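You operate a simulated robot arm through the tools that you are given. There is no shell and no other tool. Be economical: measure what you need, move in short steps, check, and stop when the job is done.

Carry out the task below with a simulated two-armed robot. There is one attempt and no reset: what you move stays moved.

JOB
Take the green ring and put it on the top of the cream heat cabinet. Shut the dark blue drawer under the bench top. Open the low black drawer, put the white cap in the inside of the low black drawer and shut the drawer again. Open the yellow drawer of the arm rack, take the coiled orange strap on the deck of the trolley with a green handle and put it away inside and shut the drawer again. Take the white short pipe with a yellow cap and leave it on top of the tall white reducer with a yellow band over a blue band. Any order will do. Set down upright: white short pipe with a yellow cap.

Only the result counts: the job must be done as asked and must still hold three seconds after the hand-in. Knocking over, shifting, dropping, spilling or breaking anything else fails it. Lids that push on must go on centred and level and be pressed home; caps that screw on are set level and turned clockwise until they are tight.

ROBOT AND FRAMES
Two 7-joint arms with two-finger parallel grippers on one trunk, on a base that drives. Base frame: it is fixed to the floor where the robot stands at the start and does not move with it; the origin is under the middle of the robot, x ahead of it, y to its left, z up; the surface under the hand at the start is at about z = 800. Readings come in mm, degrees, newtons and seconds.
The left shoulder is at the start at [-82, 119, 851], the right one opposite. With the tool pointing down near the work surface each hand reaches from about 160 to 580 mm from the robot's upright axis, wherever it stands, measured 20 degrees to its own side. Places, roughly: coiled orange strap (7x9x3 cm) [4600, 8500, 500]; dark blue drawer under the bench top [-1200, 0, 600]; drawer [-3800, 2100, 600]; green ring (5x5x2 cm) [500, 200, 800]; inside of the low black drawer [-1500, 500, 100]; low black drawer [-1400, 500, 200]; tall white reducer with a yellow b (7x8x11 cm) [5100, 8600, 500]; top of the cream heat cabinet (29x20 cm) [480, 1440, 1140]; white cap (5x5x3 cm) [-1400, -500, 800]; white short pipe with a yellow cap (4x4x5 cm) [4500, 8700, 500]; yellow drawer of the arm rack [-3700, 2100, 700]. Payload 3.43 kg a hand.
The tool frame of a hand sits at the grasp point between the pads (the TCP): z along the fingers, y along the line on which they close. The tips reach 30 mm beyond it. The gripper opens to 94 mm. The fingers are 28 mm wide and 10 mm thick; the gripper's body (50 by 96 mm) begins 55 mm behind the TCP.
Orientation is told as [roll, pitch, yaw] about the base's x, y, z axes, in that order, counted from this pose: with the fingers straight down and closing along the base's y, the tool's x points along the base's -x, its y along +y and its z along -z.

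CONTROLS
- The arms move only by the tool play_rows. It takes "left_series", "right_series" or both (then of equal length, played together; a hand with none holds still); each is a list of rows, each an object (a shift or turn left out is 0, a gripper value left out holds the last) with "offset": the shift along the tool's x, y, z in units of 25 mm (1.0 is 25 mm), a list of three; "turn": the turn, a rotation vector about the tool's x, y, z in units of 6 degrees (1.0 is 6 degrees), a list of three. In form: [{"offset": [dx, dy, dz], "turn": [wx, wy, wz]}, ...]. A call has 1 to 8 rows; each row shifts and turns the commanded pose from where the row before left it, along the tool's axes as they then stand. "left_gripper" and "right_gripper" are, for a hand that has rows, the opening in per cent of the stroke, from 0 (shut) to 100 (fully open), set as the call begins (left out, the last holds). A call with a number of a shift or a turn outside -1 to 1 is refused whole. A row lasts 0.2 s, in which the tool goes at most 50 mm and 8.6 degrees; a call with a longer step from one row to the next is refused whole, and so is a gripper value outside its range. Where a pose cannot be reached the arm comes as near as it can. A force on the tool above 40 N (or 10 N above the force at the start of the call, whichever is more), or a blocked arm, ends the call early, and 0.2 s more pass. The fingers move at their own pace (about 153 mm/s each) and stop on an object; they squeeze with about 29 N. The grip force told is the motor's: it shows also when the fingers shut on nothing. Time passes only in rows, and 0.2 s behind the last, so rows that do not move let the fingers close. It gives the time, the measured TCP pose, the force on the tool (base axes), the opening and the grip force at its end, in the units of the frame above (readings bear some noise), with the torque about the TCP (base axes, N m) and any sound that the robot's microphone picked up.
- Cameras (640 x 400 px; columns grow to the right, rows downward): "scene" is now at [8.5, -18.3, 1536.5]; the picture's right is [-0.31, -0.95, 0.00], its down [-0.89, 0.29, -0.36] and it looks along [0.34, -0.11, -0.93] (base axes); focal length 214 px, centre (320, 200). "left" rides on the left gripper at [76, -14, -102] in its tool frame; the picture's right is [0.18, 0.98, 0.00], its down [-0.75, 0.14, -0.64] and it looks along [-0.63, 0.12, 0.77] (tool axes); focal length 243 px, centre (320, 200). "right" rides on the right gripper at [76, 14, -103] in its tool frame; the picture's right is [-0.18, 0.98, 0.00], its down [-0.75, -0.14, -0.64] and it looks along [-0.63, -0.12, 0.77] (tool axes); focal length 243 px, centre (320, 200). There is no depth. A picture from a camera that has moved, and an enlarged one, comes with that camera's place and axes in the base frame and with its lens.
- camera(camera): a new picture of that camera. It takes no simulated time.
- move_column(by): slides the trunk up (or, below 0, down) by that many mm; the arms and the scene camera ride with it, the base frame stays. It gives what a move gives, with no picture.
- base_move(legs): drives the robot by 1 to 6 legs, each [ahead, left, turn to the left] in mm, mm and degrees, along the robot's own axes; the way and the turn of a leg run together, so that a leg with both is an arc; at most 1500 mm and 180 degrees a leg. The arms and the cameras ride along, it lands a little off, and it stops where it bumps. It gives what a move gives.
- pan_tilt(pan, tilt): turns the head with the scene camera to pan (to the left, within 143 degrees either way) and tilt (down, from -29 to 69), counted from straight ahead of the robot. It gives what a move gives.
- enlarge(camera, box): a new picture of the part [left, top, right, bottom] of that camera's present view, enlarged. It takes no simulated time.
- finish_job(): hands the job in; it is judged then, once.

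Work in short steps. Places have to be worked out from the pictures, the camera data and where the tool is seen: move nearer, look again, correct. Check each grasp and each placing, and mend what went wrong. You have 196 turns and 172 pictures in all, those below and enlarged ones among them. Open the grippers and draw the arms clear of the work before you hand the job in, unless the task says otherwise; then end with one line.

The tools are called after "Request:" by a JSON object that holds its "method" and its "body". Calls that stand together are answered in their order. play_rows: Moves the arms, as the interface text tells. Its arguments: {"type":"object","properties":{"left_series":{"type":"array"},"left_gripper":{"type":"number"},"right_series":{"type":"array"},"right_gripper":{"type":"number"}},"required":[]} The other tools are called the same way: move_column (by) slides the trunk up or down; base_move (legs) drives the base; pan_tilt (pan, tilt) turns the head that bears the scene camera; camera (camera) takes a picture; enlarge (camera, box) takes an enlarged picture of a part of a camera's view; finish_job () hands the job in.

At the start:

```text
t: 0.0
left_tcp_pos: [247.8, 381.5, 1028.4]
left_ee_rot: [0.0, -0.1, -0.1]
left_ft_force: [-1.0, 0.0, -0.3]
left_ft_torque: [0.0, -0.01, 0.02]
left_gripper_width: 93.9
left_grip_force: 0.1
right_tcp_pos: [295.4, 36.1, 1068.0]
right_ee_rot: [0.1, 0.1, 0.0]
right_ft_force: [0.3, 0.1, 0.5]
right_ft_torque: [0.01, -0.02, 0.02]
right_gripper_width: 93.8
right_grip_force: 0.1
trunk travel left (down, up): [-275.0, 60.0]
robot x, y, heading: [0.5, -0.7, 0.0]
head pan, tilt: [-17.9, 68.8]
```

scene: 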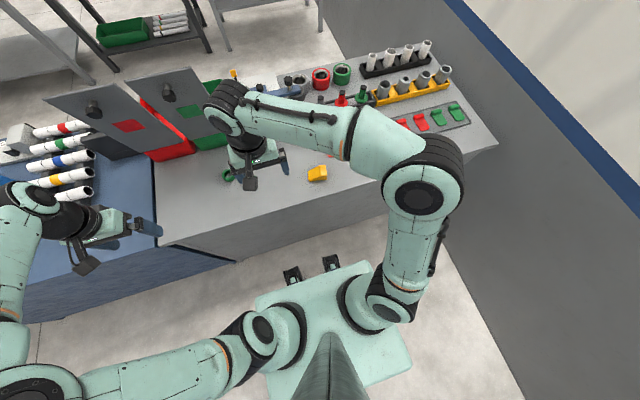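
right: 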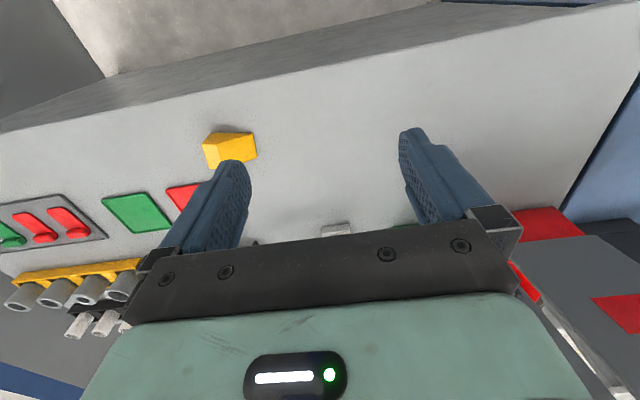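
left: 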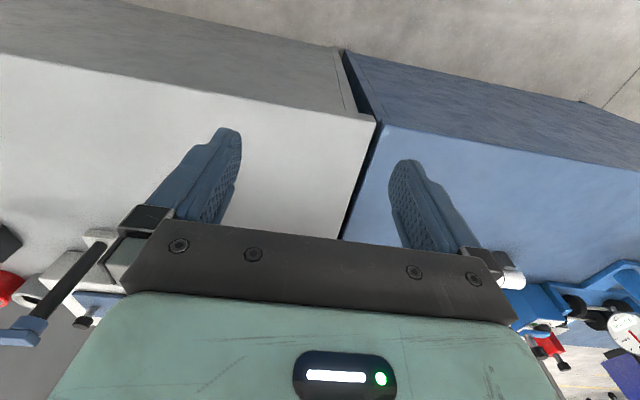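

I'll first look ahead with the scene camera to find the green ring on the bench.

Request:
{"method": "enlarge", "body": {"camera": "scene", "box": [140, 40, 480, 250]}}

Request:
{"method": "pan_tilt", "body": {"pan": 40, "tilt": 30}}

Request:
{"method": "camera", "body": {"camera": "scene"}}

```text
1.88 times, centred on (310, 145) of scene
camera zoom: at [8.5, -18.3, 1536.5], right [-0.31, -0.95, 0.0], down [-0.89, 0.29, -0.36], along [0.34, -0.11, -0.93], focal length 404 px, centre (339, 304)
```

zoom: 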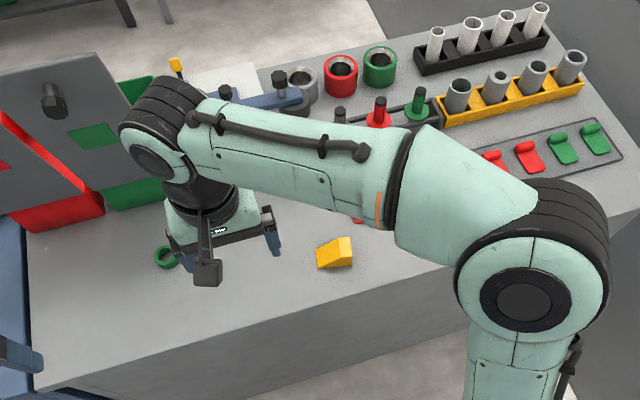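

```text
t: 1.3
left_tcp_pos: [249.2, 381.9, 1027.5]
left_ee_rot: [0.0, 0.0, 0.0]
left_ft_force: [-0.3, 0.5, -0.3]
left_ft_torque: [-0.03, 0.02, -0.01]
left_gripper_width: 93.8
left_grip_force: 0.1
right_tcp_pos: [295.8, 34.4, 1068.7]
right_ee_rot: [0.0, 0.0, -0.1]
right_ft_force: [-1.0, 0.5, -0.7]
right_ft_torque: [0.02, -0.02, 0.0]
right_gripper_width: 94.0
right_grip_force: 0.0
trunk travel left (down, up): [-275.0, 60.0]
robot x, y, heading: [-1.4, 0.6, 0.1]
head pan, tilt: [40.0, 30.0]
```

```text
167 pictures are left
camera scene: at [24.6, 57.0, 1588.0], right [0.64, -0.77, 0.0], down [-0.38, -0.32, -0.87], along [0.66, 0.56, -0.5], focal length 214 px, centre (320, 200)
```

scene: 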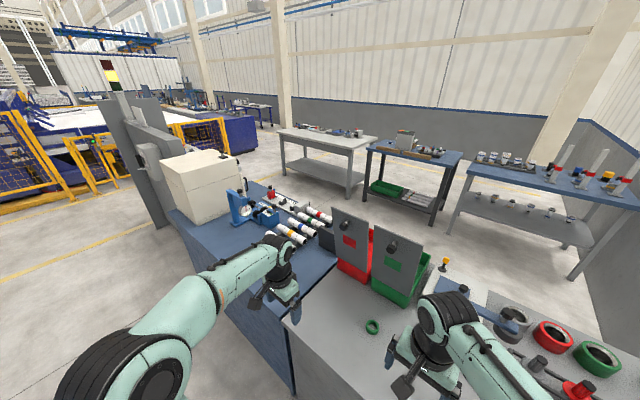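

The ring sits near [480, 198, 805]. I move the left hand over it while the right hand moves out of the way.

Request:
{"method": "play_rows", "body": {"left_series": [{"offset": [-1, -0.9, 0]}, {"offset": [-1, -0.9, 0]}, {"offset": [-1, -0.9, 0]}, {"offset": [-1, -0.9, 0]}, {"offset": [-1, -0.9, 0]}, {"offset": [-1, -0.9, 0]}, {"offset": [-1, -0.9, 0]}, {"offset": [-1, -0.9, 0]}], "right_series": [{"offset": [1, -1, 0]}, {"offset": [1, -1, 0]}, {"offset": [1, -1, 0]}, {"offset": [0, -1, 0]}, {"offset": [0, -1, 0]}, {"offset": [0, -1, 0]}, {"offset": [0, 0, 0]}, {"offset": [0, 0, 0]}]}}

Request:
{"method": "camera", "body": {"camera": "left"}}

```text
t: 3.1
left_tcp_pos: [448.5, 201.8, 1031.8]
left_ee_rot: [0.1, 0.0, 0.0]
left_ft_force: [-0.4, 0.1, 0.3]
left_ft_torque: [0.0, -0.01, 0.0]
left_gripper_width: 94.2
left_grip_force: 0.0
right_tcp_pos: [219.6, -114.9, 1068.4]
right_ee_rot: [0.0, 0.1, 0.0]
right_ft_force: [0.0, -0.7, -0.5]
right_ft_torque: [-0.01, 0.03, -0.01]
right_gripper_width: 93.9
right_grip_force: 0.1
trunk travel left (down, up): [-275.0, 60.0]
robot x, y, heading: [-0.4, 1.1, -0.2]
head pan, tilt: [40.0, 30.0]
```

```text
166 pictures are left
camera left: at [372.3, 186.9, 1134.4], right [-0.18, 0.98, 0.0], down [0.75, 0.14, 0.64], along [0.63, 0.12, -0.77], focal length 243 px, centre (320, 200)
```

left: 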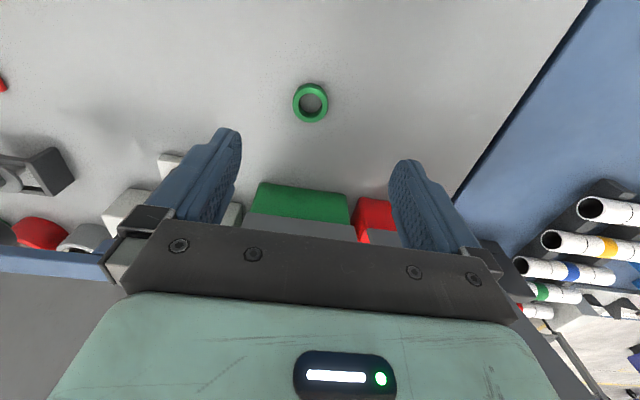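

Ring centre solved at about [478, 196]. Descend most of the way and check.

Request:
{"method": "play_rows", "body": {"left_series": [{"offset": [-0.6, -0.12, 0.9]}, {"offset": [-0.58, -0.12, 0.9]}, {"offset": [0, 0, 1]}, {"offset": [0, 0, 1]}, {"offset": [0, 0, 1]}, {"offset": [0, 0, 1]}, {"offset": [0, 0, 1]}]}}

Request:
{"method": "camera", "body": {"camera": "left"}}

```text
t: 4.7
left_tcp_pos: [476.7, 195.3, 858.5]
left_ee_rot: [0.0, 0.0, 0.0]
left_ft_force: [0.3, 0.1, -0.9]
left_ft_torque: [-0.05, -0.01, -0.01]
left_gripper_width: 94.2
left_grip_force: 0.0
right_tcp_pos: [218.8, -114.5, 1068.3]
right_ee_rot: [0.0, 0.0, 0.0]
right_ft_force: [-0.3, 0.7, 0.4]
right_ft_torque: [0.0, 0.0, 0.03]
right_gripper_width: 94.0
right_grip_force: 0.0
trunk travel left (down, up): [-275.0, 60.0]
robot x, y, heading: [0.0, 2.2, -0.2]
head pan, tilt: [40.0, 30.0]
```

```text
165 pictures are left
camera left: at [401.3, 180.4, 959.9], right [-0.18, 0.98, 0.0], down [0.75, 0.14, 0.64], along [0.63, 0.12, -0.77], focal length 243 px, centre (320, 200)
```

left: 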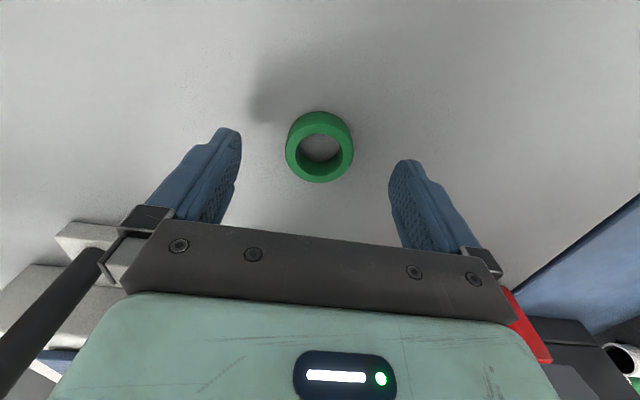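

The ring is centred between the fingers. Lower 23 mm and close.

Request:
{"method": "play_rows", "body": {"left_series": [{"offset": [0, 0, 0.5]}, {"offset": [0, 0, 0.45]}]}}

Request:
{"method": "play_rows", "body": {"left_series": [{"offset": [0, 0, 0]}, {"offset": [0, 0, 0]}, {"offset": [0, 0, 0]}], "left_gripper": 0}}

Request:
{"method": "play_rows", "body": {"left_series": [{"offset": [0, 0, -1]}, {"offset": [0, 0, -1]}, {"offset": [0, 0, -1]}, {"offset": [0, 0, -1]}, {"offset": [0, 0, -1]}, {"offset": [0, 0, -1]}, {"offset": [0, 0, -1]}, {"offset": [0, 0, -1]}]}}

Request:
{"method": "camera", "body": {"camera": "left"}}

```text
t: 5.3
left_tcp_pos: [477.6, 196.1, 834.6]
left_ee_rot: [0.0, 0.0, 0.0]
left_ft_force: [-0.6, 0.3, -0.1]
left_ft_torque: [-0.02, 0.0, 0.0]
left_gripper_width: 93.9
left_grip_force: 0.1
right_tcp_pos: [219.2, -115.1, 1068.0]
right_ee_rot: [0.0, 0.0, 0.0]
right_ft_force: [0.3, -0.5, 0.2]
right_ft_torque: [-0.01, 0.04, -0.01]
right_gripper_width: 94.0
right_grip_force: 0.1
trunk travel left (down, up): [-275.0, 60.0]
robot x, y, heading: [-0.1, 1.6, 0.0]
head pan, tilt: [40.0, 30.0]
```

```text
t: 6.1
left_tcp_pos: [477.6, 196.0, 835.7]
left_ee_rot: [0.0, 0.1, 0.0]
left_ft_force: [0.4, -1.0, 0.3]
left_ft_torque: [0.03, -0.03, 0.01]
left_gripper_width: 45.8
left_grip_force: 29.2
right_tcp_pos: [219.2, -114.4, 1068.6]
right_ee_rot: [0.0, 0.0, 0.0]
right_ft_force: [0.2, 0.5, -1.2]
right_ft_torque: [0.0, -0.04, -0.01]
right_gripper_width: 94.0
right_grip_force: 0.0
trunk travel left (down, up): [-275.0, 60.0]
robot x, y, heading: [-2.8, -0.1, 0.2]
head pan, tilt: [40.0, 30.0]
```

```text
t: 7.9
left_tcp_pos: [477.6, 193.5, 1033.5]
left_ee_rot: [-0.1, 0.0, 0.1]
left_ft_force: [-0.4, -0.3, 0.7]
left_ft_torque: [-0.02, 0.0, 0.0]
left_gripper_width: 45.2
left_grip_force: 28.9
right_tcp_pos: [219.1, -114.2, 1068.3]
right_ee_rot: [0.1, 0.0, 0.0]
right_ft_force: [-0.2, 0.9, 0.2]
right_ft_torque: [-0.05, -0.02, -0.04]
right_gripper_width: 94.2
right_grip_force: 0.0
trunk travel left (down, up): [-275.0, 60.0]
robot x, y, heading: [-0.1, -2.6, -0.2]
head pan, tilt: [40.0, 30.0]
```

```text
164 pictures are left
camera left: at [402.4, 178.7, 1136.2], right [-0.18, 0.98, 0.0], down [0.75, 0.14, 0.64], along [0.63, 0.12, -0.77], focal length 243 px, centre (320, 200)
```

left: 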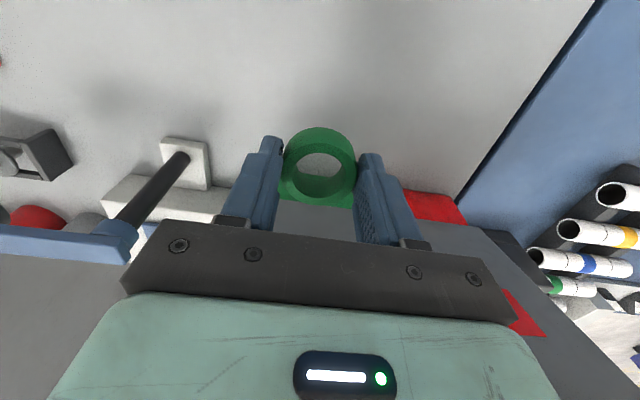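

Ring held (45 mm). I raise the trunk and pull the hand back and up, then look left for the drive.

Request:
{"method": "move_column", "body": {"by": 60}}

Request:
{"method": "play_rows", "body": {"left_series": [{"offset": [1, 0.5, -1]}, {"offset": [1, 0.5, -1]}, {"offset": [1, 0.5, -1]}, {"offset": [1, 0.5, -1]}, {"offset": [1, 0.5, -1]}, {"offset": [1, 0.5, 0]}]}}

Request:
{"method": "pan_tilt", "body": {"pan": 80, "tilt": 35}}

Request:
{"method": "camera", "body": {"camera": "scene"}}

```text
t: 8.9
left_tcp_pos: [476.9, 194.6, 1095.0]
left_ee_rot: [0.0, 0.0, 0.0]
left_ft_force: [-0.6, 0.1, 0.6]
left_ft_torque: [0.01, 0.01, 0.0]
left_gripper_width: 45.5
left_grip_force: 29.1
right_tcp_pos: [219.7, -114.5, 1128.0]
right_ee_rot: [0.0, 0.0, -0.1]
right_ft_force: [-0.8, 0.1, 0.3]
right_ft_torque: [-0.01, -0.04, -0.03]
right_gripper_width: 93.7
right_grip_force: 0.1
trunk travel left (down, up): [-335.0, 0.0]
robot x, y, heading: [-0.3, -3.1, 0.0]
head pan, tilt: [40.0, 30.0]
```

```text
t: 10.3
left_tcp_pos: [325.5, 272.1, 1222.1]
left_ee_rot: [0.1, -0.1, 0.0]
left_ft_force: [-0.2, 0.3, -0.6]
left_ft_torque: [0.0, -0.01, -0.03]
left_gripper_width: 45.2
left_grip_force: 29.2
right_tcp_pos: [220.2, -113.8, 1128.4]
right_ee_rot: [-0.1, 0.0, -0.1]
right_ft_force: [-0.1, 0.4, -0.1]
right_ft_torque: [-0.02, -0.03, 0.01]
right_gripper_width: 94.0
right_grip_force: 0.0
trunk travel left (down, up): [-335.0, 0.0]
robot x, y, heading: [-1.5, 0.2, 0.1]
head pan, tilt: [40.0, 30.0]
```

```text
t: 11.3
left_tcp_pos: [327.0, 271.2, 1222.5]
left_ee_rot: [0.0, 0.0, 0.0]
left_ft_force: [-0.2, 0.3, -0.2]
left_ft_torque: [0.0, -0.01, -0.01]
left_gripper_width: 45.3
left_grip_force: 28.9
right_tcp_pos: [220.9, -114.2, 1128.0]
right_ee_rot: [-0.1, -0.1, -0.1]
right_ft_force: [0.2, 0.4, 0.0]
right_ft_torque: [0.0, 0.01, 0.01]
right_gripper_width: 94.0
right_grip_force: 0.1
trunk travel left (down, up): [-335.0, 0.0]
robot x, y, heading: [1.8, -1.1, -0.1]
head pan, tilt: [80.0, 35.0]
```

```text
163 pictures are left
camera scene: at [-30.1, 85.6, 1643.4], right [0.98, -0.17, 0.0], down [-0.1, -0.56, -0.82], along [0.14, 0.81, -0.57], focal length 214 px, centre (320, 200)
```

scene: 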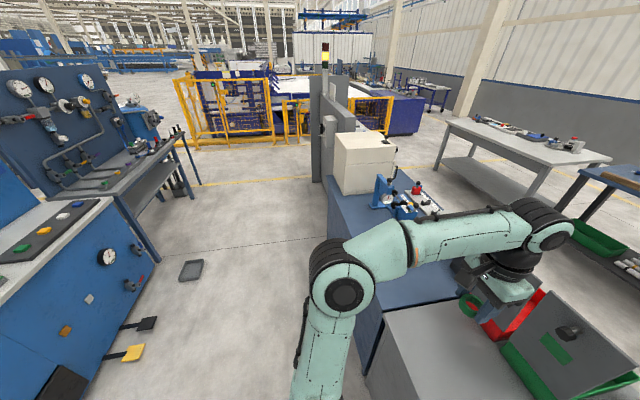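

The aisle to the left is clear and the hand is above the cabinet top height. I drive left 1190 mm.

Request:
{"method": "base_move", "body": {"legs": [[0, 1190, 0]]}}

Request:
{"method": "camera", "body": {"camera": "left"}}

Request:
{"method": "pan_tilt", "body": {"pan": 20, "tilt": 45}}

Request:
{"method": "camera", "body": {"camera": "scene"}}

```text
t: 21.9
left_tcp_pos: [338.0, 1443.1, 1222.6]
left_ee_rot: [0.0, 0.0, -0.8]
left_ft_force: [0.2, 0.1, -0.4]
left_ft_torque: [-0.04, 0.0, -0.02]
left_gripper_width: 43.9
left_grip_force: 29.2
right_tcp_pos: [226.3, 1059.4, 1128.2]
right_ee_rot: [0.1, 0.1, -0.7]
right_ft_force: [0.7, 0.4, 0.8]
right_ft_torque: [0.01, 0.0, -0.02]
right_gripper_width: 94.0
right_grip_force: 0.1
trunk travel left (down, up): [-335.0, 0.0]
robot x, y, heading: [5.9, 1178.7, -1.0]
head pan, tilt: [80.0, 35.0]
```

```text
162 pictures are left
camera left: at [261.2, 1430.3, 1324.1], right [-0.17, 0.99, 0.0], down [0.76, 0.13, 0.64], along [0.63, 0.11, -0.77], focal length 243 px, centre (320, 200)
```

left: 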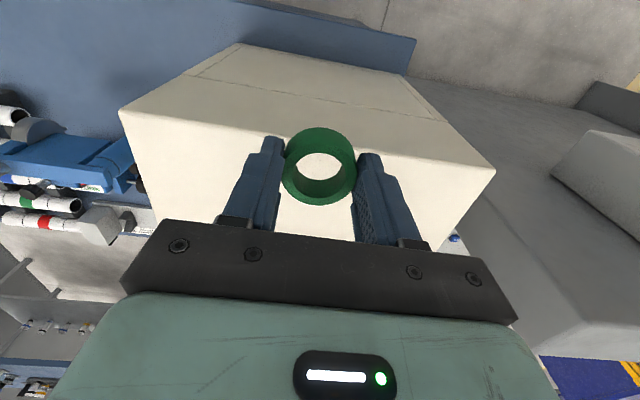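

```text
t: 23.2
left_tcp_pos: [338.0, 1444.1, 1222.6]
left_ee_rot: [0.0, 0.0, -0.7]
left_ft_force: [-0.2, -0.8, -0.7]
left_ft_torque: [0.0, 0.03, 0.0]
left_gripper_width: 44.0
left_grip_force: 28.8
right_tcp_pos: [226.7, 1059.9, 1128.6]
right_ee_rot: [0.0, 0.0, -0.7]
right_ft_force: [0.4, -0.4, 0.6]
right_ft_torque: [0.0, 0.01, -0.03]
right_gripper_width: 93.9
right_grip_force: 0.1
trunk travel left (down, up): [-335.0, 0.0]
robot x, y, heading: [7.4, 1176.7, -0.4]
head pan, tilt: [20.0, 45.0]
```

```text
161 pictures are left
camera scene: at [38.4, 1203.6, 1628.6], right [0.33, -0.94, 0.0], down [-0.67, -0.23, -0.71], along [0.67, 0.23, -0.71], focal length 214 px, centre (320, 200)
```

scene: 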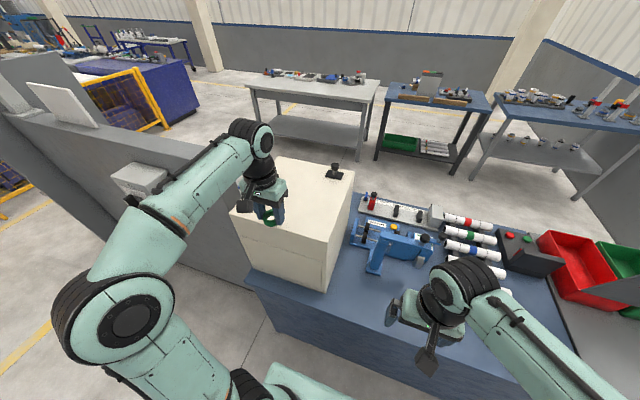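

The cabinet top spans x≈351–680, y≈1291–1604, with a small fitting at the back right. I move the ring forward to about x=480.

Request:
{"method": "play_rows", "body": {"left_series": [{"offset": [-1, 0, 0]}, {"offset": [-1, 0, 0]}, {"offset": [-1, 0, 0]}, {"offset": [-1, 0, 0]}, {"offset": [-1, 0, 0]}, {"offset": [-0.7, 0, 0]}]}}

Request:
{"method": "camera", "body": {"camera": "left"}}

```text
t: 24.6
left_tcp_pos: [483.3, 1443.0, 1222.5]
left_ee_rot: [0.0, 0.2, -0.7]
left_ft_force: [0.0, -0.1, 0.1]
left_ft_torque: [-0.01, -0.02, 0.0]
left_gripper_width: 43.8
left_grip_force: 28.6
right_tcp_pos: [226.5, 1060.1, 1128.3]
right_ee_rot: [0.0, 0.0, -0.8]
right_ft_force: [0.1, -0.9, 0.2]
right_ft_torque: [0.0, 0.04, -0.02]
right_gripper_width: 94.3
right_grip_force: 0.2
trunk travel left (down, up): [-335.0, 0.0]
robot x, y, heading: [8.2, 1179.6, -0.6]
head pan, tilt: [20.0, 45.0]
```

```text
160 pictures are left
camera left: at [406.6, 1429.0, 1323.4], right [-0.17, 0.99, 0.0], down [0.76, 0.13, 0.64], along [0.63, 0.11, -0.77], focal length 243 px, centre (320, 200)
```

left: 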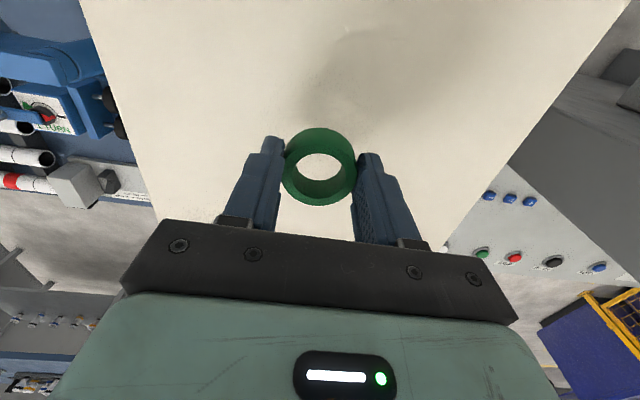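

Clear area below. Lower about 44 mm in small rows toward z≈1178.

Request:
{"method": "play_rows", "body": {"left_series": [{"offset": [0, 0, 0.7]}, {"offset": [0, 0, 0.6]}, {"offset": [0, 0, 0.2]}, {"offset": [0, 0, 0.15]}, {"offset": [0, 0, 0.1]}]}}

Request:
{"method": "enlarge", "body": {"camera": "scene", "box": [210, 150, 370, 250]}}

```text
t: 25.8
left_tcp_pos: [480.7, 1440.7, 1179.2]
left_ee_rot: [0.0, -0.1, -0.7]
left_ft_force: [0.1, -0.5, 2.9]
left_ft_torque: [-0.02, 0.03, 0.0]
left_gripper_width: 43.6
left_grip_force: 28.3
right_tcp_pos: [226.2, 1060.7, 1126.8]
right_ee_rot: [0.0, 0.0, -0.7]
right_ft_force: [0.2, -0.6, 0.6]
right_ft_torque: [-0.01, 0.0, 0.03]
right_gripper_width: 94.2
right_grip_force: 0.0
trunk travel left (down, up): [-335.0, 0.0]
robot x, y, heading: [6.0, 1176.2, -0.4]
head pan, tilt: [20.0, 45.0]
```

```text
4.00 times, centred on (290, 200) of scene
camera zoom: at [38.3, 1203.3, 1628.7], right [0.33, -0.94, 0.0], down [-0.67, -0.23, -0.71], along [0.67, 0.23, -0.71], focal length 858 px, centre (440, 200)
```

zoom: 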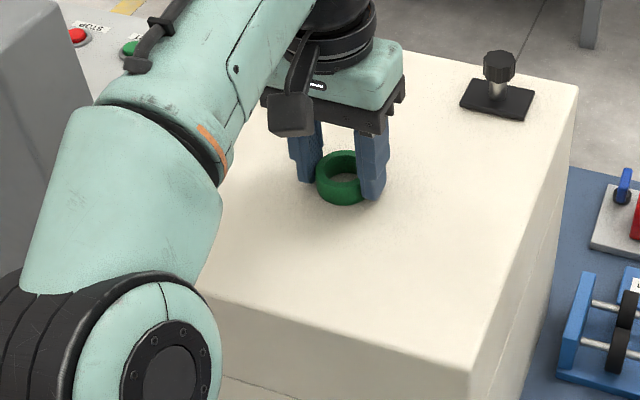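

A 2.9 N contact shows: the ring is down. I press 1 mm, open, and lift.

Request:
{"method": "play_rows", "body": {"left_series": [{"offset": [0, 0, 0.06]}]}}

Request:
{"method": "play_rows", "body": {"left_series": [{}, {}, {}], "left_gripper": 100}}

Request:
{"method": "play_rows", "body": {"left_series": [{"offset": [0, 0, -1]}, {"offset": [0, 0, -1]}, {"offset": [0, 0, -1]}, {"offset": [1, 0, 0]}, {"offset": [1, 0, 0]}, {"offset": [1, 0, 0]}, {"offset": [1, 0, 0]}, {"offset": [1, 0, 0]}]}}

Request:
{"method": "enlarge", "body": {"camera": "scene", "box": [210, 150, 370, 250]}}

```text
t: 26.2
left_tcp_pos: [480.2, 1440.3, 1179.2]
left_ee_rot: [0.1, -0.2, -0.7]
left_ft_force: [4.5, 2.2, 14.3]
left_ft_torque: [0.03, 0.01, -0.02]
left_gripper_width: 43.8
left_grip_force: 29.4
right_tcp_pos: [225.9, 1060.5, 1128.8]
right_ee_rot: [0.0, -0.1, -0.7]
right_ft_force: [-0.3, -0.8, 0.3]
right_ft_torque: [0.01, 0.01, -0.01]
right_gripper_width: 93.8
right_grip_force: 0.1
trunk travel left (down, up): [-335.0, 0.0]
robot x, y, heading: [5.2, 1178.7, -0.6]
head pan, tilt: [20.0, 45.0]
```

```text
t: 27.0
left_tcp_pos: [479.8, 1442.2, 1177.9]
left_ee_rot: [0.0, 0.0, -0.8]
left_ft_force: [-0.4, 0.1, 0.3]
left_ft_torque: [-0.01, 0.01, 0.02]
left_gripper_width: 94.1
left_grip_force: 0.1
right_tcp_pos: [226.4, 1061.3, 1127.8]
right_ee_rot: [0.0, 0.0, -0.7]
right_ft_force: [-0.1, -0.3, -0.4]
right_ft_torque: [0.02, -0.03, 0.03]
right_gripper_width: 94.0
right_grip_force: 0.1
trunk travel left (down, up): [-335.0, 0.0]
robot x, y, heading: [9.7, 1176.7, -0.7]
head pan, tilt: [20.0, 45.0]
```

```text
t: 28.8
left_tcp_pos: [353.2, 1443.5, 1229.1]
left_ee_rot: [0.0, -0.1, -0.8]
left_ft_force: [-1.0, -0.6, 1.3]
left_ft_torque: [0.0, 0.01, -0.01]
left_gripper_width: 94.1
left_grip_force: 0.1
left hand out of reach, approached as far as the arm can: row 3
right_tcp_pos: [225.5, 1061.7, 1128.6]
right_ee_rot: [-0.1, 0.0, -0.7]
right_ft_force: [-0.5, -0.6, -0.6]
right_ft_torque: [-0.02, -0.01, 0.01]
right_gripper_width: 94.0
right_grip_force: 0.1
trunk travel left (down, up): [-335.0, 0.0]
robot x, y, heading: [5.6, 1175.2, -0.7]
head pan, tilt: [20.0, 45.0]
```

```text
4.00 times, centred on (290, 200) of scene
camera zoom: at [37.6, 1204.0, 1628.6], right [0.33, -0.94, 0.0], down [-0.67, -0.23, -0.71], along [0.67, 0.23, -0.71], focal length 858 px, centre (440, 200)
```

zoom: 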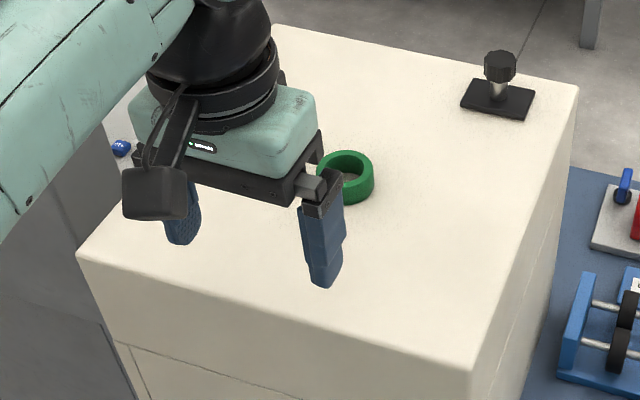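

The ring rests on the cabinet. I pull the hand in and look back toward the other bench.

Request:
{"method": "play_rows", "body": {"left_series": [{"offset": [1, -0.5, 0]}, {"offset": [1, -0.5, 0]}, {"offset": [1, -0.5, 0]}, {"offset": [1, -0.5, 0]}, {"offset": [0, -0.5, 0]}, {"offset": [0, -0.5, 0]}]}}

Request:
{"method": "base_move", "body": {"legs": [[-150, -700, 0], [0, 0, 170]]}}

Request:
{"method": "pan_tilt", "body": {"pan": 0, "tilt": 35}}

Request:
{"method": "camera", "body": {"camera": "scene"}}

```text
t: 30.2
left_tcp_pos: [252.4, 1368.9, 1226.3]
left_ee_rot: [0.0, 0.0, -0.8]
left_ft_force: [0.0, 0.1, -0.2]
left_ft_torque: [0.0, 0.05, -0.01]
left_gripper_width: 94.3
left_grip_force: 0.0
right_tcp_pos: [225.4, 1060.3, 1127.5]
right_ee_rot: [0.0, -0.1, -0.7]
right_ft_force: [-0.3, 0.2, -0.7]
right_ft_torque: [-0.01, -0.01, -0.03]
right_gripper_width: 94.0
right_grip_force: 0.0
trunk travel left (down, up): [-335.0, 0.0]
robot x, y, heading: [7.9, 1177.1, -0.8]
head pan, tilt: [20.0, 45.0]
```

```text
t: 43.8
left_tcp_pos: [-412.5, 318.8, 1226.0]
left_ee_rot: [0.0, -0.1, 171.2]
left_ft_force: [0.4, 0.0, -0.7]
left_ft_torque: [0.04, 0.02, 0.01]
left_gripper_width: 93.6
left_grip_force: 0.1
right_tcp_pos: [-342.8, 621.0, 1128.6]
right_ee_rot: [0.0, 0.0, 171.1]
right_ft_force: [-0.4, 0.7, 0.5]
right_ft_torque: [0.0, 0.01, -0.05]
right_gripper_width: 94.2
right_grip_force: 0.0
trunk travel left (down, up): [-335.0, 0.0]
robot x, y, heading: [-148.7, 470.4, 170.9]
head pan, tilt: [20.0, 45.0]
```

```text
t: 44.6
left_tcp_pos: [-413.7, 318.0, 1226.8]
left_ee_rot: [-0.1, 0.0, 171.0]
left_ft_force: [-0.1, -0.1, -0.2]
left_ft_torque: [0.03, -0.02, -0.03]
left_gripper_width: 93.8
left_grip_force: 0.1
right_tcp_pos: [-342.8, 622.0, 1127.3]
right_ee_rot: [0.1, 0.0, 171.1]
right_ft_force: [-0.1, 0.4, -0.9]
right_ft_torque: [-0.01, -0.03, -0.03]
right_gripper_width: 94.1
right_grip_force: 0.0
trunk travel left (down, up): [-335.0, 0.0]
robot x, y, heading: [-143.7, 478.2, 171.4]
head pan, tilt: [0.0, 35.0]
```

```text
157 pictures are left
camera scene: at [-186.8, 479.9, 1643.4], right [0.15, 0.99, 0.0], down [0.57, -0.09, -0.82], along [-0.81, 0.13, -0.57], focal length 214 px, centre (320, 200)
```

scene: 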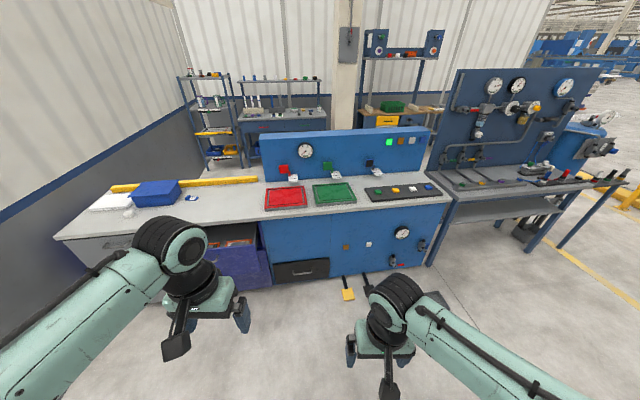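

Dark blue drawer stands open and the low black drawer is beside it. I zoom in on both and on the white cap.

Request:
{"method": "enlarge", "body": {"camera": "scene", "box": [180, 180, 420, 330]}}

Request:
{"method": "enlarge", "body": {"camera": "scene", "box": [50, 160, 290, 310]}}

```text
2.67 times, centred on (300, 255) of scene
camera zoom: at [-186.8, 479.9, 1643.4], right [0.15, 0.99, 0.0], down [0.57, -0.09, -0.82], along [-0.81, 0.13, -0.57], focal length 572 px, centre (373, 53)
```

zoom: 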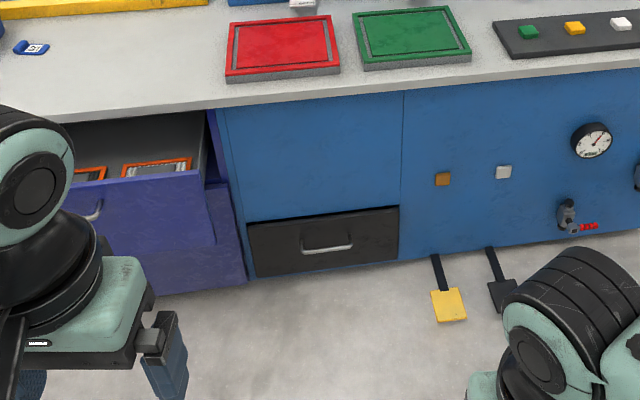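

```text
2.67 times, centred on (170, 235) of scene
camera zoom: at [-186.8, 479.9, 1643.4], right [0.15, 0.99, 0.0], down [0.57, -0.09, -0.82], along [-0.81, 0.13, -0.57], focal length 572 px, centre (720, 107)
```

zoom: 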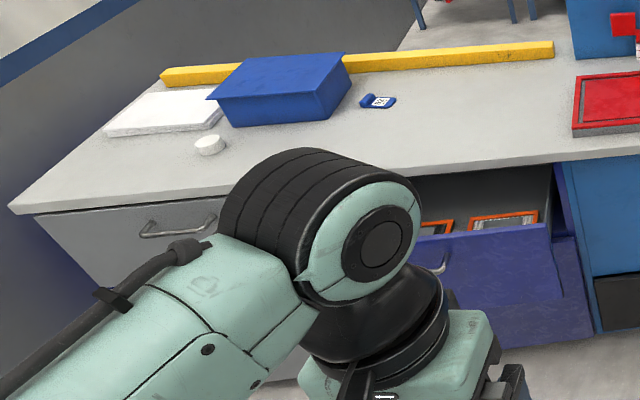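

Cap is near [-1388, -527, 815], bench front x≈-1240. I straighten to face the bench and drive to the cap.

Request:
{"method": "base_move", "body": {"legs": [[0, 0, 8.6], [0, 818, 0], [700, 0, 0]]}}

Request:
{"method": "pan_tilt", "body": {"pan": 10, "tilt": 50}}

Request:
{"method": "camera", "body": {"camera": "scene"}}

Request:
{"method": "camera", "body": {"camera": "left"}}

```text
t: 56.2
left_tcp_pos: [-1084.0, -531.2, 1227.0]
left_ee_rot: [0.1, 0.0, 179.3]
left_ft_force: [-0.7, 1.7, -0.1]
left_ft_torque: [-0.01, 0.0, 0.0]
left_gripper_width: 94.0
left_grip_force: 0.1
right_tcp_pos: [-1058.4, -220.4, 1128.5]
right_ee_rot: [0.0, 0.0, 179.3]
right_ft_force: [-0.4, 0.2, -0.4]
right_ft_torque: [-0.02, -0.01, -0.02]
right_gripper_width: 94.1
right_grip_force: 0.0
trunk travel left (down, up): [-335.0, 0.0]
robot x, y, heading: [-839.4, -339.1, 179.2]
head pan, tilt: [0.0, 35.0]
```

```text
t: 57.0
left_tcp_pos: [-1084.2, -530.5, 1226.6]
left_ee_rot: [0.0, -0.1, 179.3]
left_ft_force: [0.4, -0.1, 0.2]
left_ft_torque: [0.04, -0.03, 0.02]
left_gripper_width: 93.9
left_grip_force: 0.1
right_tcp_pos: [-1057.6, -219.4, 1128.2]
right_ee_rot: [0.1, -0.1, 179.4]
right_ft_force: [0.0, -0.5, -0.1]
right_ft_torque: [0.02, 0.0, -0.03]
right_gripper_width: 94.0
right_grip_force: 0.0
trunk travel left (down, up): [-335.0, 0.0]
robot x, y, heading: [-840.8, -336.4, 179.4]
head pan, tilt: [10.0, 50.0]
```

```text
154 pictures are left
camera scene: at [-871.0, -351.9, 1621.8], right [-0.16, 0.99, 0.0], down [0.76, 0.12, -0.64], along [-0.63, -0.1, -0.77], focal length 214 px, centre (320, 200)
```

scene: 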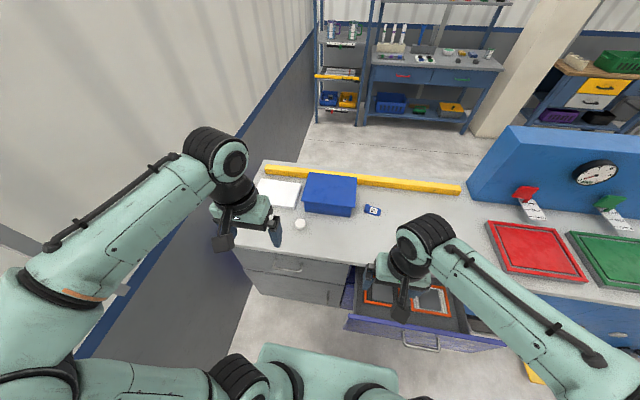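

```text
153 pictures are left
camera left: at [-1008.1, -517.5, 1328.4], right [0.17, -0.98, 0.0], down [-0.76, -0.13, 0.64], along [-0.63, -0.11, -0.77], focal length 243 px, centre (320, 200)
```

left: 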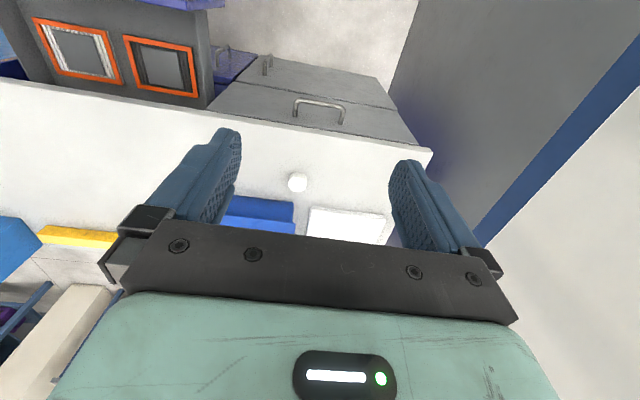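

Cap solved at about [-1375, -524]. I drive 40 mm closer, lower the trunk 60, and bring the hand above it.

Request:
{"method": "base_move", "body": {"legs": [[45, 0, 0.6]]}}

Request:
{"method": "move_column", "body": {"by": -60}}

Request:
{"method": "play_rows", "body": {"left_series": [{"offset": [-1, 0, 0]}, {"offset": [-1, 0, 0]}, {"offset": [-1, 0, 0.8]}, {"offset": [-1, 0, 1]}, {"offset": [-1, 0, 1]}, {"offset": [-1, 0, 1]}, {"offset": [-1, 0, 1]}, {"offset": [-1, 0, 1]}]}}

Request:
{"method": "camera", "body": {"camera": "left"}}

```text
t: 57.9
left_tcp_pos: [-1123.9, -532.9, 1226.6]
left_ee_rot: [-0.1, -0.2, 179.9]
left_ft_force: [-0.6, -0.5, 0.4]
left_ft_torque: [-0.02, 0.05, -0.01]
left_gripper_width: 94.1
left_grip_force: 0.0
right_tcp_pos: [-1100.5, -222.6, 1127.1]
right_ee_rot: [0.0, -0.1, 179.8]
right_ft_force: [0.4, 0.3, -0.6]
right_ft_torque: [-0.05, -0.02, -0.05]
right_gripper_width: 93.8
right_grip_force: 0.0
trunk travel left (down, up): [-335.0, 0.0]
robot x, y, heading: [-882.3, -336.7, 179.9]
head pan, tilt: [10.0, 50.0]
```

```text
t: 58.9
left_tcp_pos: [-1125.9, -533.0, 1167.3]
left_ee_rot: [-0.1, -0.1, 180.0]
left_ft_force: [0.0, 0.2, -0.3]
left_ft_torque: [0.03, 0.03, -0.02]
left_gripper_width: 94.1
left_grip_force: 0.0
right_tcp_pos: [-1104.0, -222.4, 1067.8]
right_ee_rot: [0.1, -0.1, 180.0]
right_ft_force: [0.4, 0.2, 0.3]
right_ft_torque: [-0.04, 0.02, -0.02]
right_gripper_width: 93.9
right_grip_force: 0.1
trunk travel left (down, up): [-275.0, 60.0]
robot x, y, heading: [-883.9, -336.3, 179.8]
head pan, tilt: [10.0, 50.0]
```

```text
t: 60.7
left_tcp_pos: [-1327.5, -533.8, 1023.1]
left_ee_rot: [0.0, 0.0, 179.9]
left_ft_force: [-0.2, 0.5, -0.5]
left_ft_torque: [-0.01, -0.04, -0.01]
left_gripper_width: 93.9
left_grip_force: 0.1
right_tcp_pos: [-1102.8, -222.0, 1068.8]
right_ee_rot: [-0.1, 0.0, 179.8]
right_ft_force: [-0.6, -0.3, -0.5]
right_ft_torque: [-0.02, -0.01, -0.02]
right_gripper_width: 94.0
right_grip_force: 0.1
trunk travel left (down, up): [-275.0, 60.0]
robot x, y, heading: [-883.7, -338.6, 179.9]
head pan, tilt: [10.0, 50.0]
```

```text
152 pictures are left
camera left: at [-1252.8, -520.3, 1125.0], right [0.18, -0.98, 0.0], down [-0.75, -0.14, 0.64], along [-0.63, -0.12, -0.77], focal length 243 px, centre (320, 200)
```

left: 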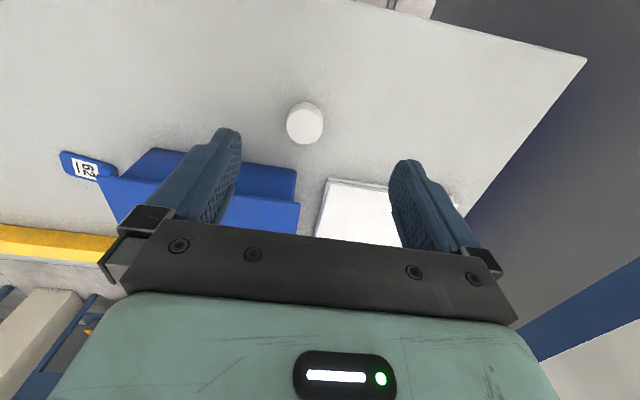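

Cap at [-1371, -524]; the blue box is well behind. Descend over the cap.

Request:
{"method": "play_rows", "body": {"left_series": [{"offset": [-0.87, -0.2, 0.9]}, {"offset": [-0.87, -0.2, 0.9]}, {"offset": [0, 0, 1]}, {"offset": [0, 0, 1]}, {"offset": [0, 0, 1]}, {"offset": [0, 0, 1]}, {"offset": [0, 0, 1]}]}}

Request:
{"method": "camera", "body": {"camera": "left"}}

```text
t: 62.3
left_tcp_pos: [-1368.2, -521.5, 851.7]
left_ee_rot: [0.0, 0.0, 180.0]
left_ft_force: [0.2, 0.2, 0.1]
left_ft_torque: [0.0, 0.0, 0.01]
left_gripper_width: 93.8
left_grip_force: 0.0
right_tcp_pos: [-1103.7, -224.2, 1068.7]
right_ee_rot: [0.0, 0.0, 179.9]
right_ft_force: [-0.4, -0.1, 1.1]
right_ft_torque: [0.0, -0.01, 0.01]
right_gripper_width: 93.9
right_grip_force: 0.0
trunk travel left (down, up): [-275.0, 60.0]
robot x, y, heading: [-885.0, -338.0, 180.0]
head pan, tilt: [10.0, 50.0]
```

```text
151 pictures are left
camera left: at [-1292.4, -506.3, 953.8], right [0.18, -0.98, 0.0], down [-0.75, -0.14, 0.64], along [-0.63, -0.12, -0.77], focal length 243 px, centre (320, 200)
```

left: 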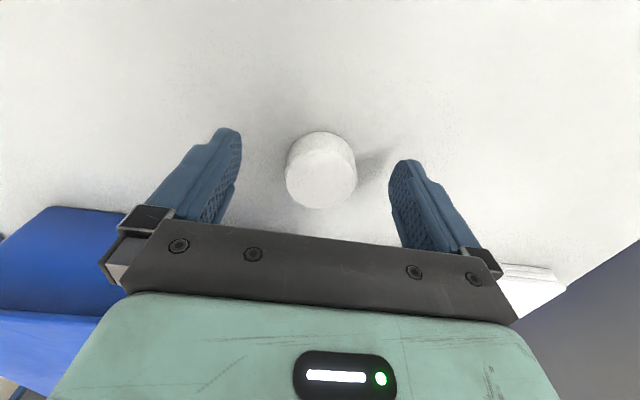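

Well centred; shift 6 mm forward, lower 17 mm, close and lift.

Request:
{"method": "play_rows", "body": {"left_series": [{"offset": [-0.24, 0, 0.35]}, {"offset": [0, 0, 0.35]}]}}

Request:
{"method": "play_rows", "body": {"left_series": [{}, {}, {}], "left_gripper": 0}}

Request:
{"method": "play_rows", "body": {"left_series": [{"offset": [0, 0, -1]}, {"offset": [0, 0, -1]}, {"offset": [0, 0, -1]}, {"offset": [0, 0, -1]}, {"offset": [0, 0, -1]}, {"offset": [0, 0, -1]}, {"offset": [0, 0, -1]}, {"offset": [0, 0, -1]}]}}

Request:
{"method": "play_rows", "body": {"left_series": [{"offset": [1, -0.5, -0.5]}, {"offset": [1, -0.5, -0.5]}, {"offset": [1, -0.5, 0]}, {"offset": [1, -0.5, 0]}, {"offset": [1, -0.5, 0]}, {"offset": [1, 0, 0]}, {"offset": [1, 0, 0]}, {"offset": [1, 0, 0]}]}}

Request:
{"method": "camera", "body": {"camera": "left"}}

```text
t: 62.9
left_tcp_pos: [-1375.3, -522.0, 834.1]
left_ee_rot: [0.0, 0.0, 179.8]
left_ft_force: [-0.3, -1.1, 0.5]
left_ft_torque: [-0.02, -0.04, 0.0]
left_gripper_width: 94.0
left_grip_force: 0.0
right_tcp_pos: [-1103.0, -222.2, 1067.9]
right_ee_rot: [0.1, 0.0, 179.9]
right_ft_force: [-0.1, -0.7, 0.6]
right_ft_torque: [-0.01, -0.02, 0.01]
right_gripper_width: 93.7
right_grip_force: 0.1
trunk travel left (down, up): [-275.0, 60.0]
robot x, y, heading: [-884.1, -337.7, 179.8]
head pan, tilt: [10.0, 50.0]
```

```text
t: 63.7
left_tcp_pos: [-1375.4, -521.8, 834.0]
left_ee_rot: [0.1, 0.0, 179.9]
left_ft_force: [0.3, 0.1, -0.4]
left_ft_torque: [-0.01, -0.01, 0.03]
left_gripper_width: 48.0
left_grip_force: 28.9
right_tcp_pos: [-1103.5, -222.4, 1068.2]
right_ee_rot: [0.0, 0.0, 179.9]
right_ft_force: [0.4, 0.0, 0.4]
right_ft_torque: [0.01, 0.01, -0.01]
right_gripper_width: 93.9
right_grip_force: 0.0
trunk travel left (down, up): [-275.0, 60.0]
robot x, y, heading: [-883.2, -333.9, 179.5]
head pan, tilt: [10.0, 50.0]
```

```text
t: 65.5
left_tcp_pos: [-1374.8, -522.9, 1034.2]
left_ee_rot: [0.0, 0.0, 180.0]
left_ft_force: [0.1, -0.3, 0.6]
left_ft_torque: [0.03, 0.06, 0.01]
left_gripper_width: 47.7
left_grip_force: 28.9
right_tcp_pos: [-1102.9, -222.9, 1067.8]
right_ee_rot: [-0.1, -0.1, 179.9]
right_ft_force: [0.1, 0.0, -0.7]
right_ft_torque: [-0.05, 0.01, 0.01]
right_gripper_width: 94.1
right_grip_force: 0.1
trunk travel left (down, up): [-275.0, 60.0]
robot x, y, heading: [-880.7, -338.4, 180.2]
head pan, tilt: [10.0, 50.0]
```

```text
t: 67.3
left_tcp_pos: [-1175.3, -459.1, 1059.7]
left_ee_rot: [0.0, 0.1, 180.0]
left_ft_force: [0.2, -0.7, -0.2]
left_ft_torque: [0.02, 0.02, 0.0]
left_gripper_width: 47.9
left_grip_force: 29.3
right_tcp_pos: [-1102.4, -222.9, 1068.3]
right_ee_rot: [0.0, 0.0, 179.9]
right_ft_force: [-0.1, -0.3, -0.3]
right_ft_torque: [0.01, -0.01, 0.0]
right_gripper_width: 93.8
right_grip_force: 0.0
trunk travel left (down, up): [-275.0, 60.0]
robot x, y, heading: [-883.9, -336.7, 179.9]
head pan, tilt: [10.0, 50.0]
```

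```text
150 pictures are left
camera left: at [-1098.6, -445.5, 1161.3], right [0.18, -0.98, 0.0], down [-0.75, -0.14, 0.64], along [-0.63, -0.12, -0.77], focal length 243 px, centre (320, 200)
```

left: 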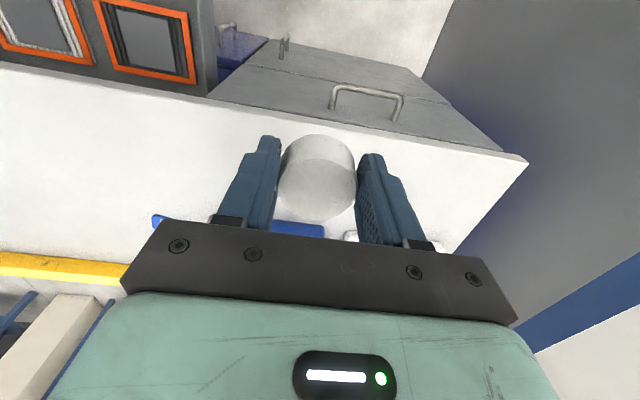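

Cap held. I back away and move in front of the dark blue drawer, then look.

Request:
{"method": "base_move", "body": {"legs": [[-330, 0, 0], [0, -190, 0]]}}

Request:
{"method": "pan_tilt", "body": {"pan": -5, "tilt": 50}}

Request:
{"method": "camera", "body": {"camera": "scene"}}

```text
t: 71.4
left_tcp_pos: [-849.1, -268.5, 1058.9]
left_ee_rot: [0.1, 0.0, -179.8]
left_ft_force: [0.0, 0.1, -0.5]
left_ft_torque: [-0.02, 0.01, -0.03]
left_gripper_width: 47.4
left_grip_force: 29.6
right_tcp_pos: [-775.7, -30.8, 1069.2]
right_ee_rot: [-0.1, 0.0, -179.9]
right_ft_force: [0.9, 0.0, -0.6]
right_ft_torque: [-0.01, 0.02, 0.01]
right_gripper_width: 93.8
right_grip_force: 0.0
trunk travel left (down, up): [-275.0, 60.0]
robot x, y, heading: [-551.9, -144.5, -179.9]
head pan, tilt: [10.0, 50.0]
```

```text
t: 72.2
left_tcp_pos: [-847.8, -269.0, 1059.8]
left_ee_rot: [0.0, 0.1, -179.8]
left_ft_force: [1.1, -0.3, -1.1]
left_ft_torque: [0.01, -0.03, 0.0]
left_gripper_width: 47.6
left_grip_force: 29.1
right_tcp_pos: [-774.9, -31.9, 1067.4]
right_ee_rot: [0.0, 0.0, -179.9]
right_ft_force: [0.0, 0.5, -0.3]
right_ft_torque: [-0.04, -0.04, -0.01]
right_gripper_width: 94.1
right_grip_force: 0.0
trunk travel left (down, up): [-275.0, 60.0]
robot x, y, heading: [-555.5, -146.4, -179.9]
head pan, tilt: [-5.0, 50.0]
```

```text
149 pictures are left
camera scene: at [-588.9, -140.6, 1558.5], right [0.09, 1.0, 0.0], down [0.76, -0.07, -0.64], along [-0.64, 0.06, -0.77], focal length 214 px, centre (320, 200)
```

scene: 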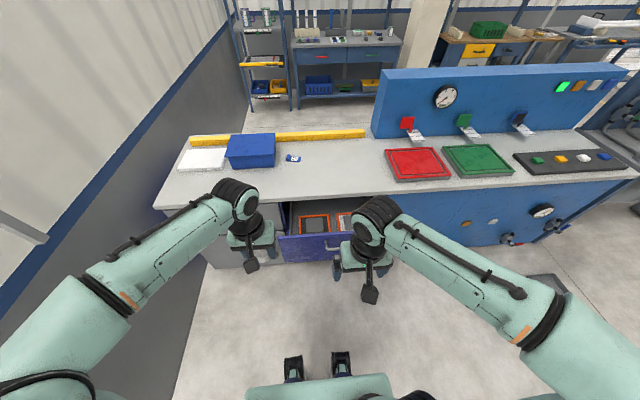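

Drawer front is around x≈-1095, y≈-275..245, top z≈720. I close the right gripper and pitch it to point forward for pushing.

Request:
{"method": "play_rows", "body": {"right_series": [{"turn": [0, -1, 0]}, {"turn": [0, -1, 0]}, {"turn": [0, -1, 0]}, {"turn": [0, -1, 0]}, {"turn": [0, -1, 0]}, {"turn": [0, -1, 0]}, {"turn": [0, -1, 0]}, {"turn": [0, -1, 0]}], "right_gripper": 0}}

Request:
{"method": "play_rows", "body": {"right_series": [{"turn": [0, -1, 0]}, {"turn": [0, -1, 0]}, {"turn": [0, -1, 0]}, {"turn": [0, -1, 0]}, {"turn": [0, -1, 0]}, {"turn": [0, -1, 0]}, {"turn": [0, -1, 0]}]}}

Request:
{"method": "move_column", "body": {"by": -220}}

Request:
{"method": "camera", "body": {"camera": "scene"}}

```text
t: 74.0
left_tcp_pos: [-848.5, -269.1, 1059.7]
left_ee_rot: [0.1, 0.1, -179.9]
left_ft_force: [-0.1, 0.5, -0.5]
left_ft_torque: [0.04, 0.03, 0.02]
left_gripper_width: 47.1
left_grip_force: 28.9
right_tcp_pos: [-776.4, -31.9, 1069.2]
right_ee_rot: [0.0, -48.1, -179.8]
right_ft_force: [0.2, 0.0, 0.2]
right_ft_torque: [-0.01, 0.03, 0.0]
right_gripper_width: 0.0
right_grip_force: 28.8
trunk travel left (down, up): [-275.0, 60.0]
robot x, y, heading: [-558.8, -148.1, -180.1]
head pan, tilt: [-5.0, 50.0]
```

```text
t: 75.4
left_tcp_pos: [-848.5, -268.1, 1058.6]
left_ee_rot: [0.1, 0.0, -180.0]
left_ft_force: [-0.2, -0.9, -0.1]
left_ft_torque: [0.01, 0.03, 0.02]
left_gripper_width: 46.8
left_grip_force: 28.8
right_tcp_pos: [-802.9, 6.7, 1207.2]
right_ee_rot: [90.4, -78.3, 84.1]
right_ft_force: [-1.4, -0.1, 0.0]
right_ft_torque: [0.01, 0.0, 0.02]
right_gripper_width: 0.0
right_grip_force: 28.8
right hand out of reach, approached as far as the arm can: row 1, 2, 3, 4, 5, 6, 7
trunk travel left (down, up): [-275.0, 60.0]
robot x, y, heading: [-561.6, -146.6, -180.1]
head pan, tilt: [-5.0, 50.0]
stopped in row 7 (right hand): the arm was blocked; the commanded pose is now the measured one
```

```text
t: 77.7
left_tcp_pos: [-849.2, -268.1, 840.0]
left_ee_rot: [-0.1, -0.1, -179.9]
left_ft_force: [0.7, 0.0, -0.3]
left_ft_torque: [0.0, 0.0, -0.05]
left_gripper_width: 46.7
left_grip_force: 29.2
right_tcp_pos: [-810.6, 8.0, 955.0]
right_ee_rot: [65.9, -77.9, 108.0]
right_ft_force: [-0.2, 0.0, -0.4]
right_ft_torque: [0.02, -0.02, 0.02]
right_gripper_width: 0.0
right_grip_force: 29.5
trunk travel left (down, up): [-55.0, 280.0]
robot x, y, heading: [-556.4, -145.2, -180.1]
head pan, tilt: [-5.0, 50.0]
```

```text
148 pictures are left
camera scene: at [-625.6, -140.5, 1330.4], right [0.09, 1.0, 0.0], down [0.76, -0.07, -0.64], along [-0.64, 0.06, -0.77], focal length 214 px, centre (320, 200)
```

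scene: 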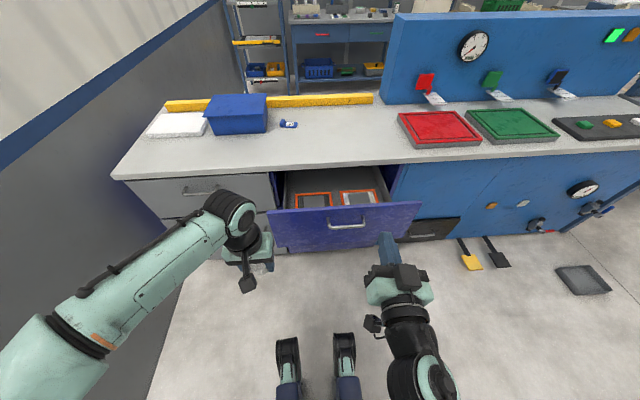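

The tool now points nearly horizontally forward (tool x is down). I lower it toward z≈600 in front of the drawer.

Request:
{"method": "move_column", "body": {"by": -55}}

Request:
{"method": "play_rows", "body": {"right_series": [{"offset": [1, 0, 0]}, {"offset": [1, 0, 0]}, {"offset": [1, 0, 0]}, {"offset": [1, 0, 0]}, {"offset": [1, 0, 0]}, {"offset": [1, 0, 0]}, {"offset": [1, 0, 0]}, {"offset": [1, 0, 0]}]}}

Request:
{"method": "play_rows", "body": {"right_series": [{"offset": [1, 0, 0]}, {"offset": [1, 0, 0]}, {"offset": [1, 0, 0]}, {"offset": [1, 0, 0]}]}}

Request:
{"method": "camera", "body": {"camera": "scene"}}

```text
t: 78.7
left_tcp_pos: [-848.3, -268.2, 785.0]
left_ee_rot: [0.0, -0.1, -179.9]
left_ft_force: [0.0, 0.7, 0.0]
left_ft_torque: [0.01, -0.05, -0.02]
left_gripper_width: 46.9
left_grip_force: 29.0
right_tcp_pos: [-820.4, 6.4, 903.6]
right_ee_rot: [64.2, -77.7, 109.6]
right_ft_force: [0.1, -0.3, 1.0]
right_ft_torque: [0.0, -0.01, 0.01]
right_gripper_width: 0.1
right_grip_force: 29.0
trunk travel left (down, up): [0.0, 335.0]
robot x, y, heading: [-552.8, -144.9, -179.9]
head pan, tilt: [-5.0, 50.0]
```

```text
t: 80.5
left_tcp_pos: [-848.1, -267.6, 783.9]
left_ee_rot: [0.1, 0.0, -179.8]
left_ft_force: [0.2, -0.4, -0.3]
left_ft_torque: [-0.01, -0.03, 0.02]
left_gripper_width: 46.7
left_grip_force: 29.6
right_tcp_pos: [-821.2, 7.7, 904.7]
right_ee_rot: [64.2, -77.8, 109.8]
right_ft_force: [-0.2, 0.0, 0.4]
right_ft_torque: [0.02, -0.02, -0.04]
right_gripper_width: 0.0
right_grip_force: 28.7
right hand out of reach, approached as far as the arm can: row 1, 2, 3, 4, 5, 6, 7, 8
trunk travel left (down, up): [0.0, 335.0]
robot x, y, heading: [-557.0, -143.6, -180.0]
head pan, tilt: [-5.0, 50.0]
```

```text
t: 81.5
left_tcp_pos: [-848.9, -268.2, 784.2]
left_ee_rot: [0.1, 0.0, -180.0]
left_ft_force: [0.9, -0.2, -0.7]
left_ft_torque: [0.0, -0.01, -0.01]
left_gripper_width: 46.8
left_grip_force: 29.0
right_tcp_pos: [-821.1, 6.8, 902.9]
right_ee_rot: [64.3, -77.7, 109.7]
right_ft_force: [0.4, 1.1, -1.3]
right_ft_torque: [0.02, 0.0, 0.02]
right_gripper_width: 0.3
right_grip_force: 29.5
right hand out of reach, approached as far as the arm can: row 1, 2, 3, 4
trunk travel left (down, up): [0.0, 335.0]
robot x, y, heading: [-553.7, -148.3, -179.8]
head pan, tilt: [-5.0, 50.0]
```

```text
147 pictures are left
camera scene: at [-638.1, -140.5, 1281.5], right [0.09, 1.0, 0.0], down [0.76, -0.07, -0.64], along [-0.64, 0.06, -0.77], focal length 214 px, centre (320, 200)
```

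scene: 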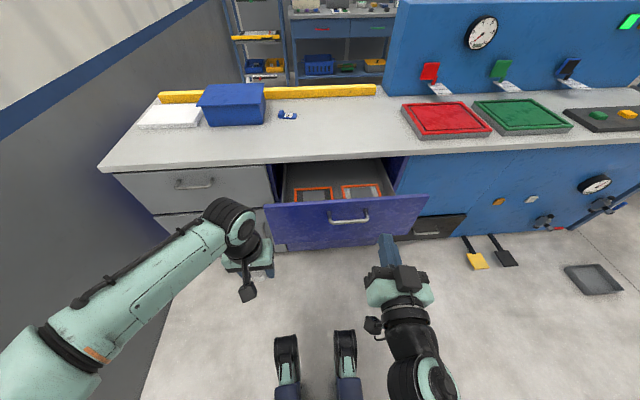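

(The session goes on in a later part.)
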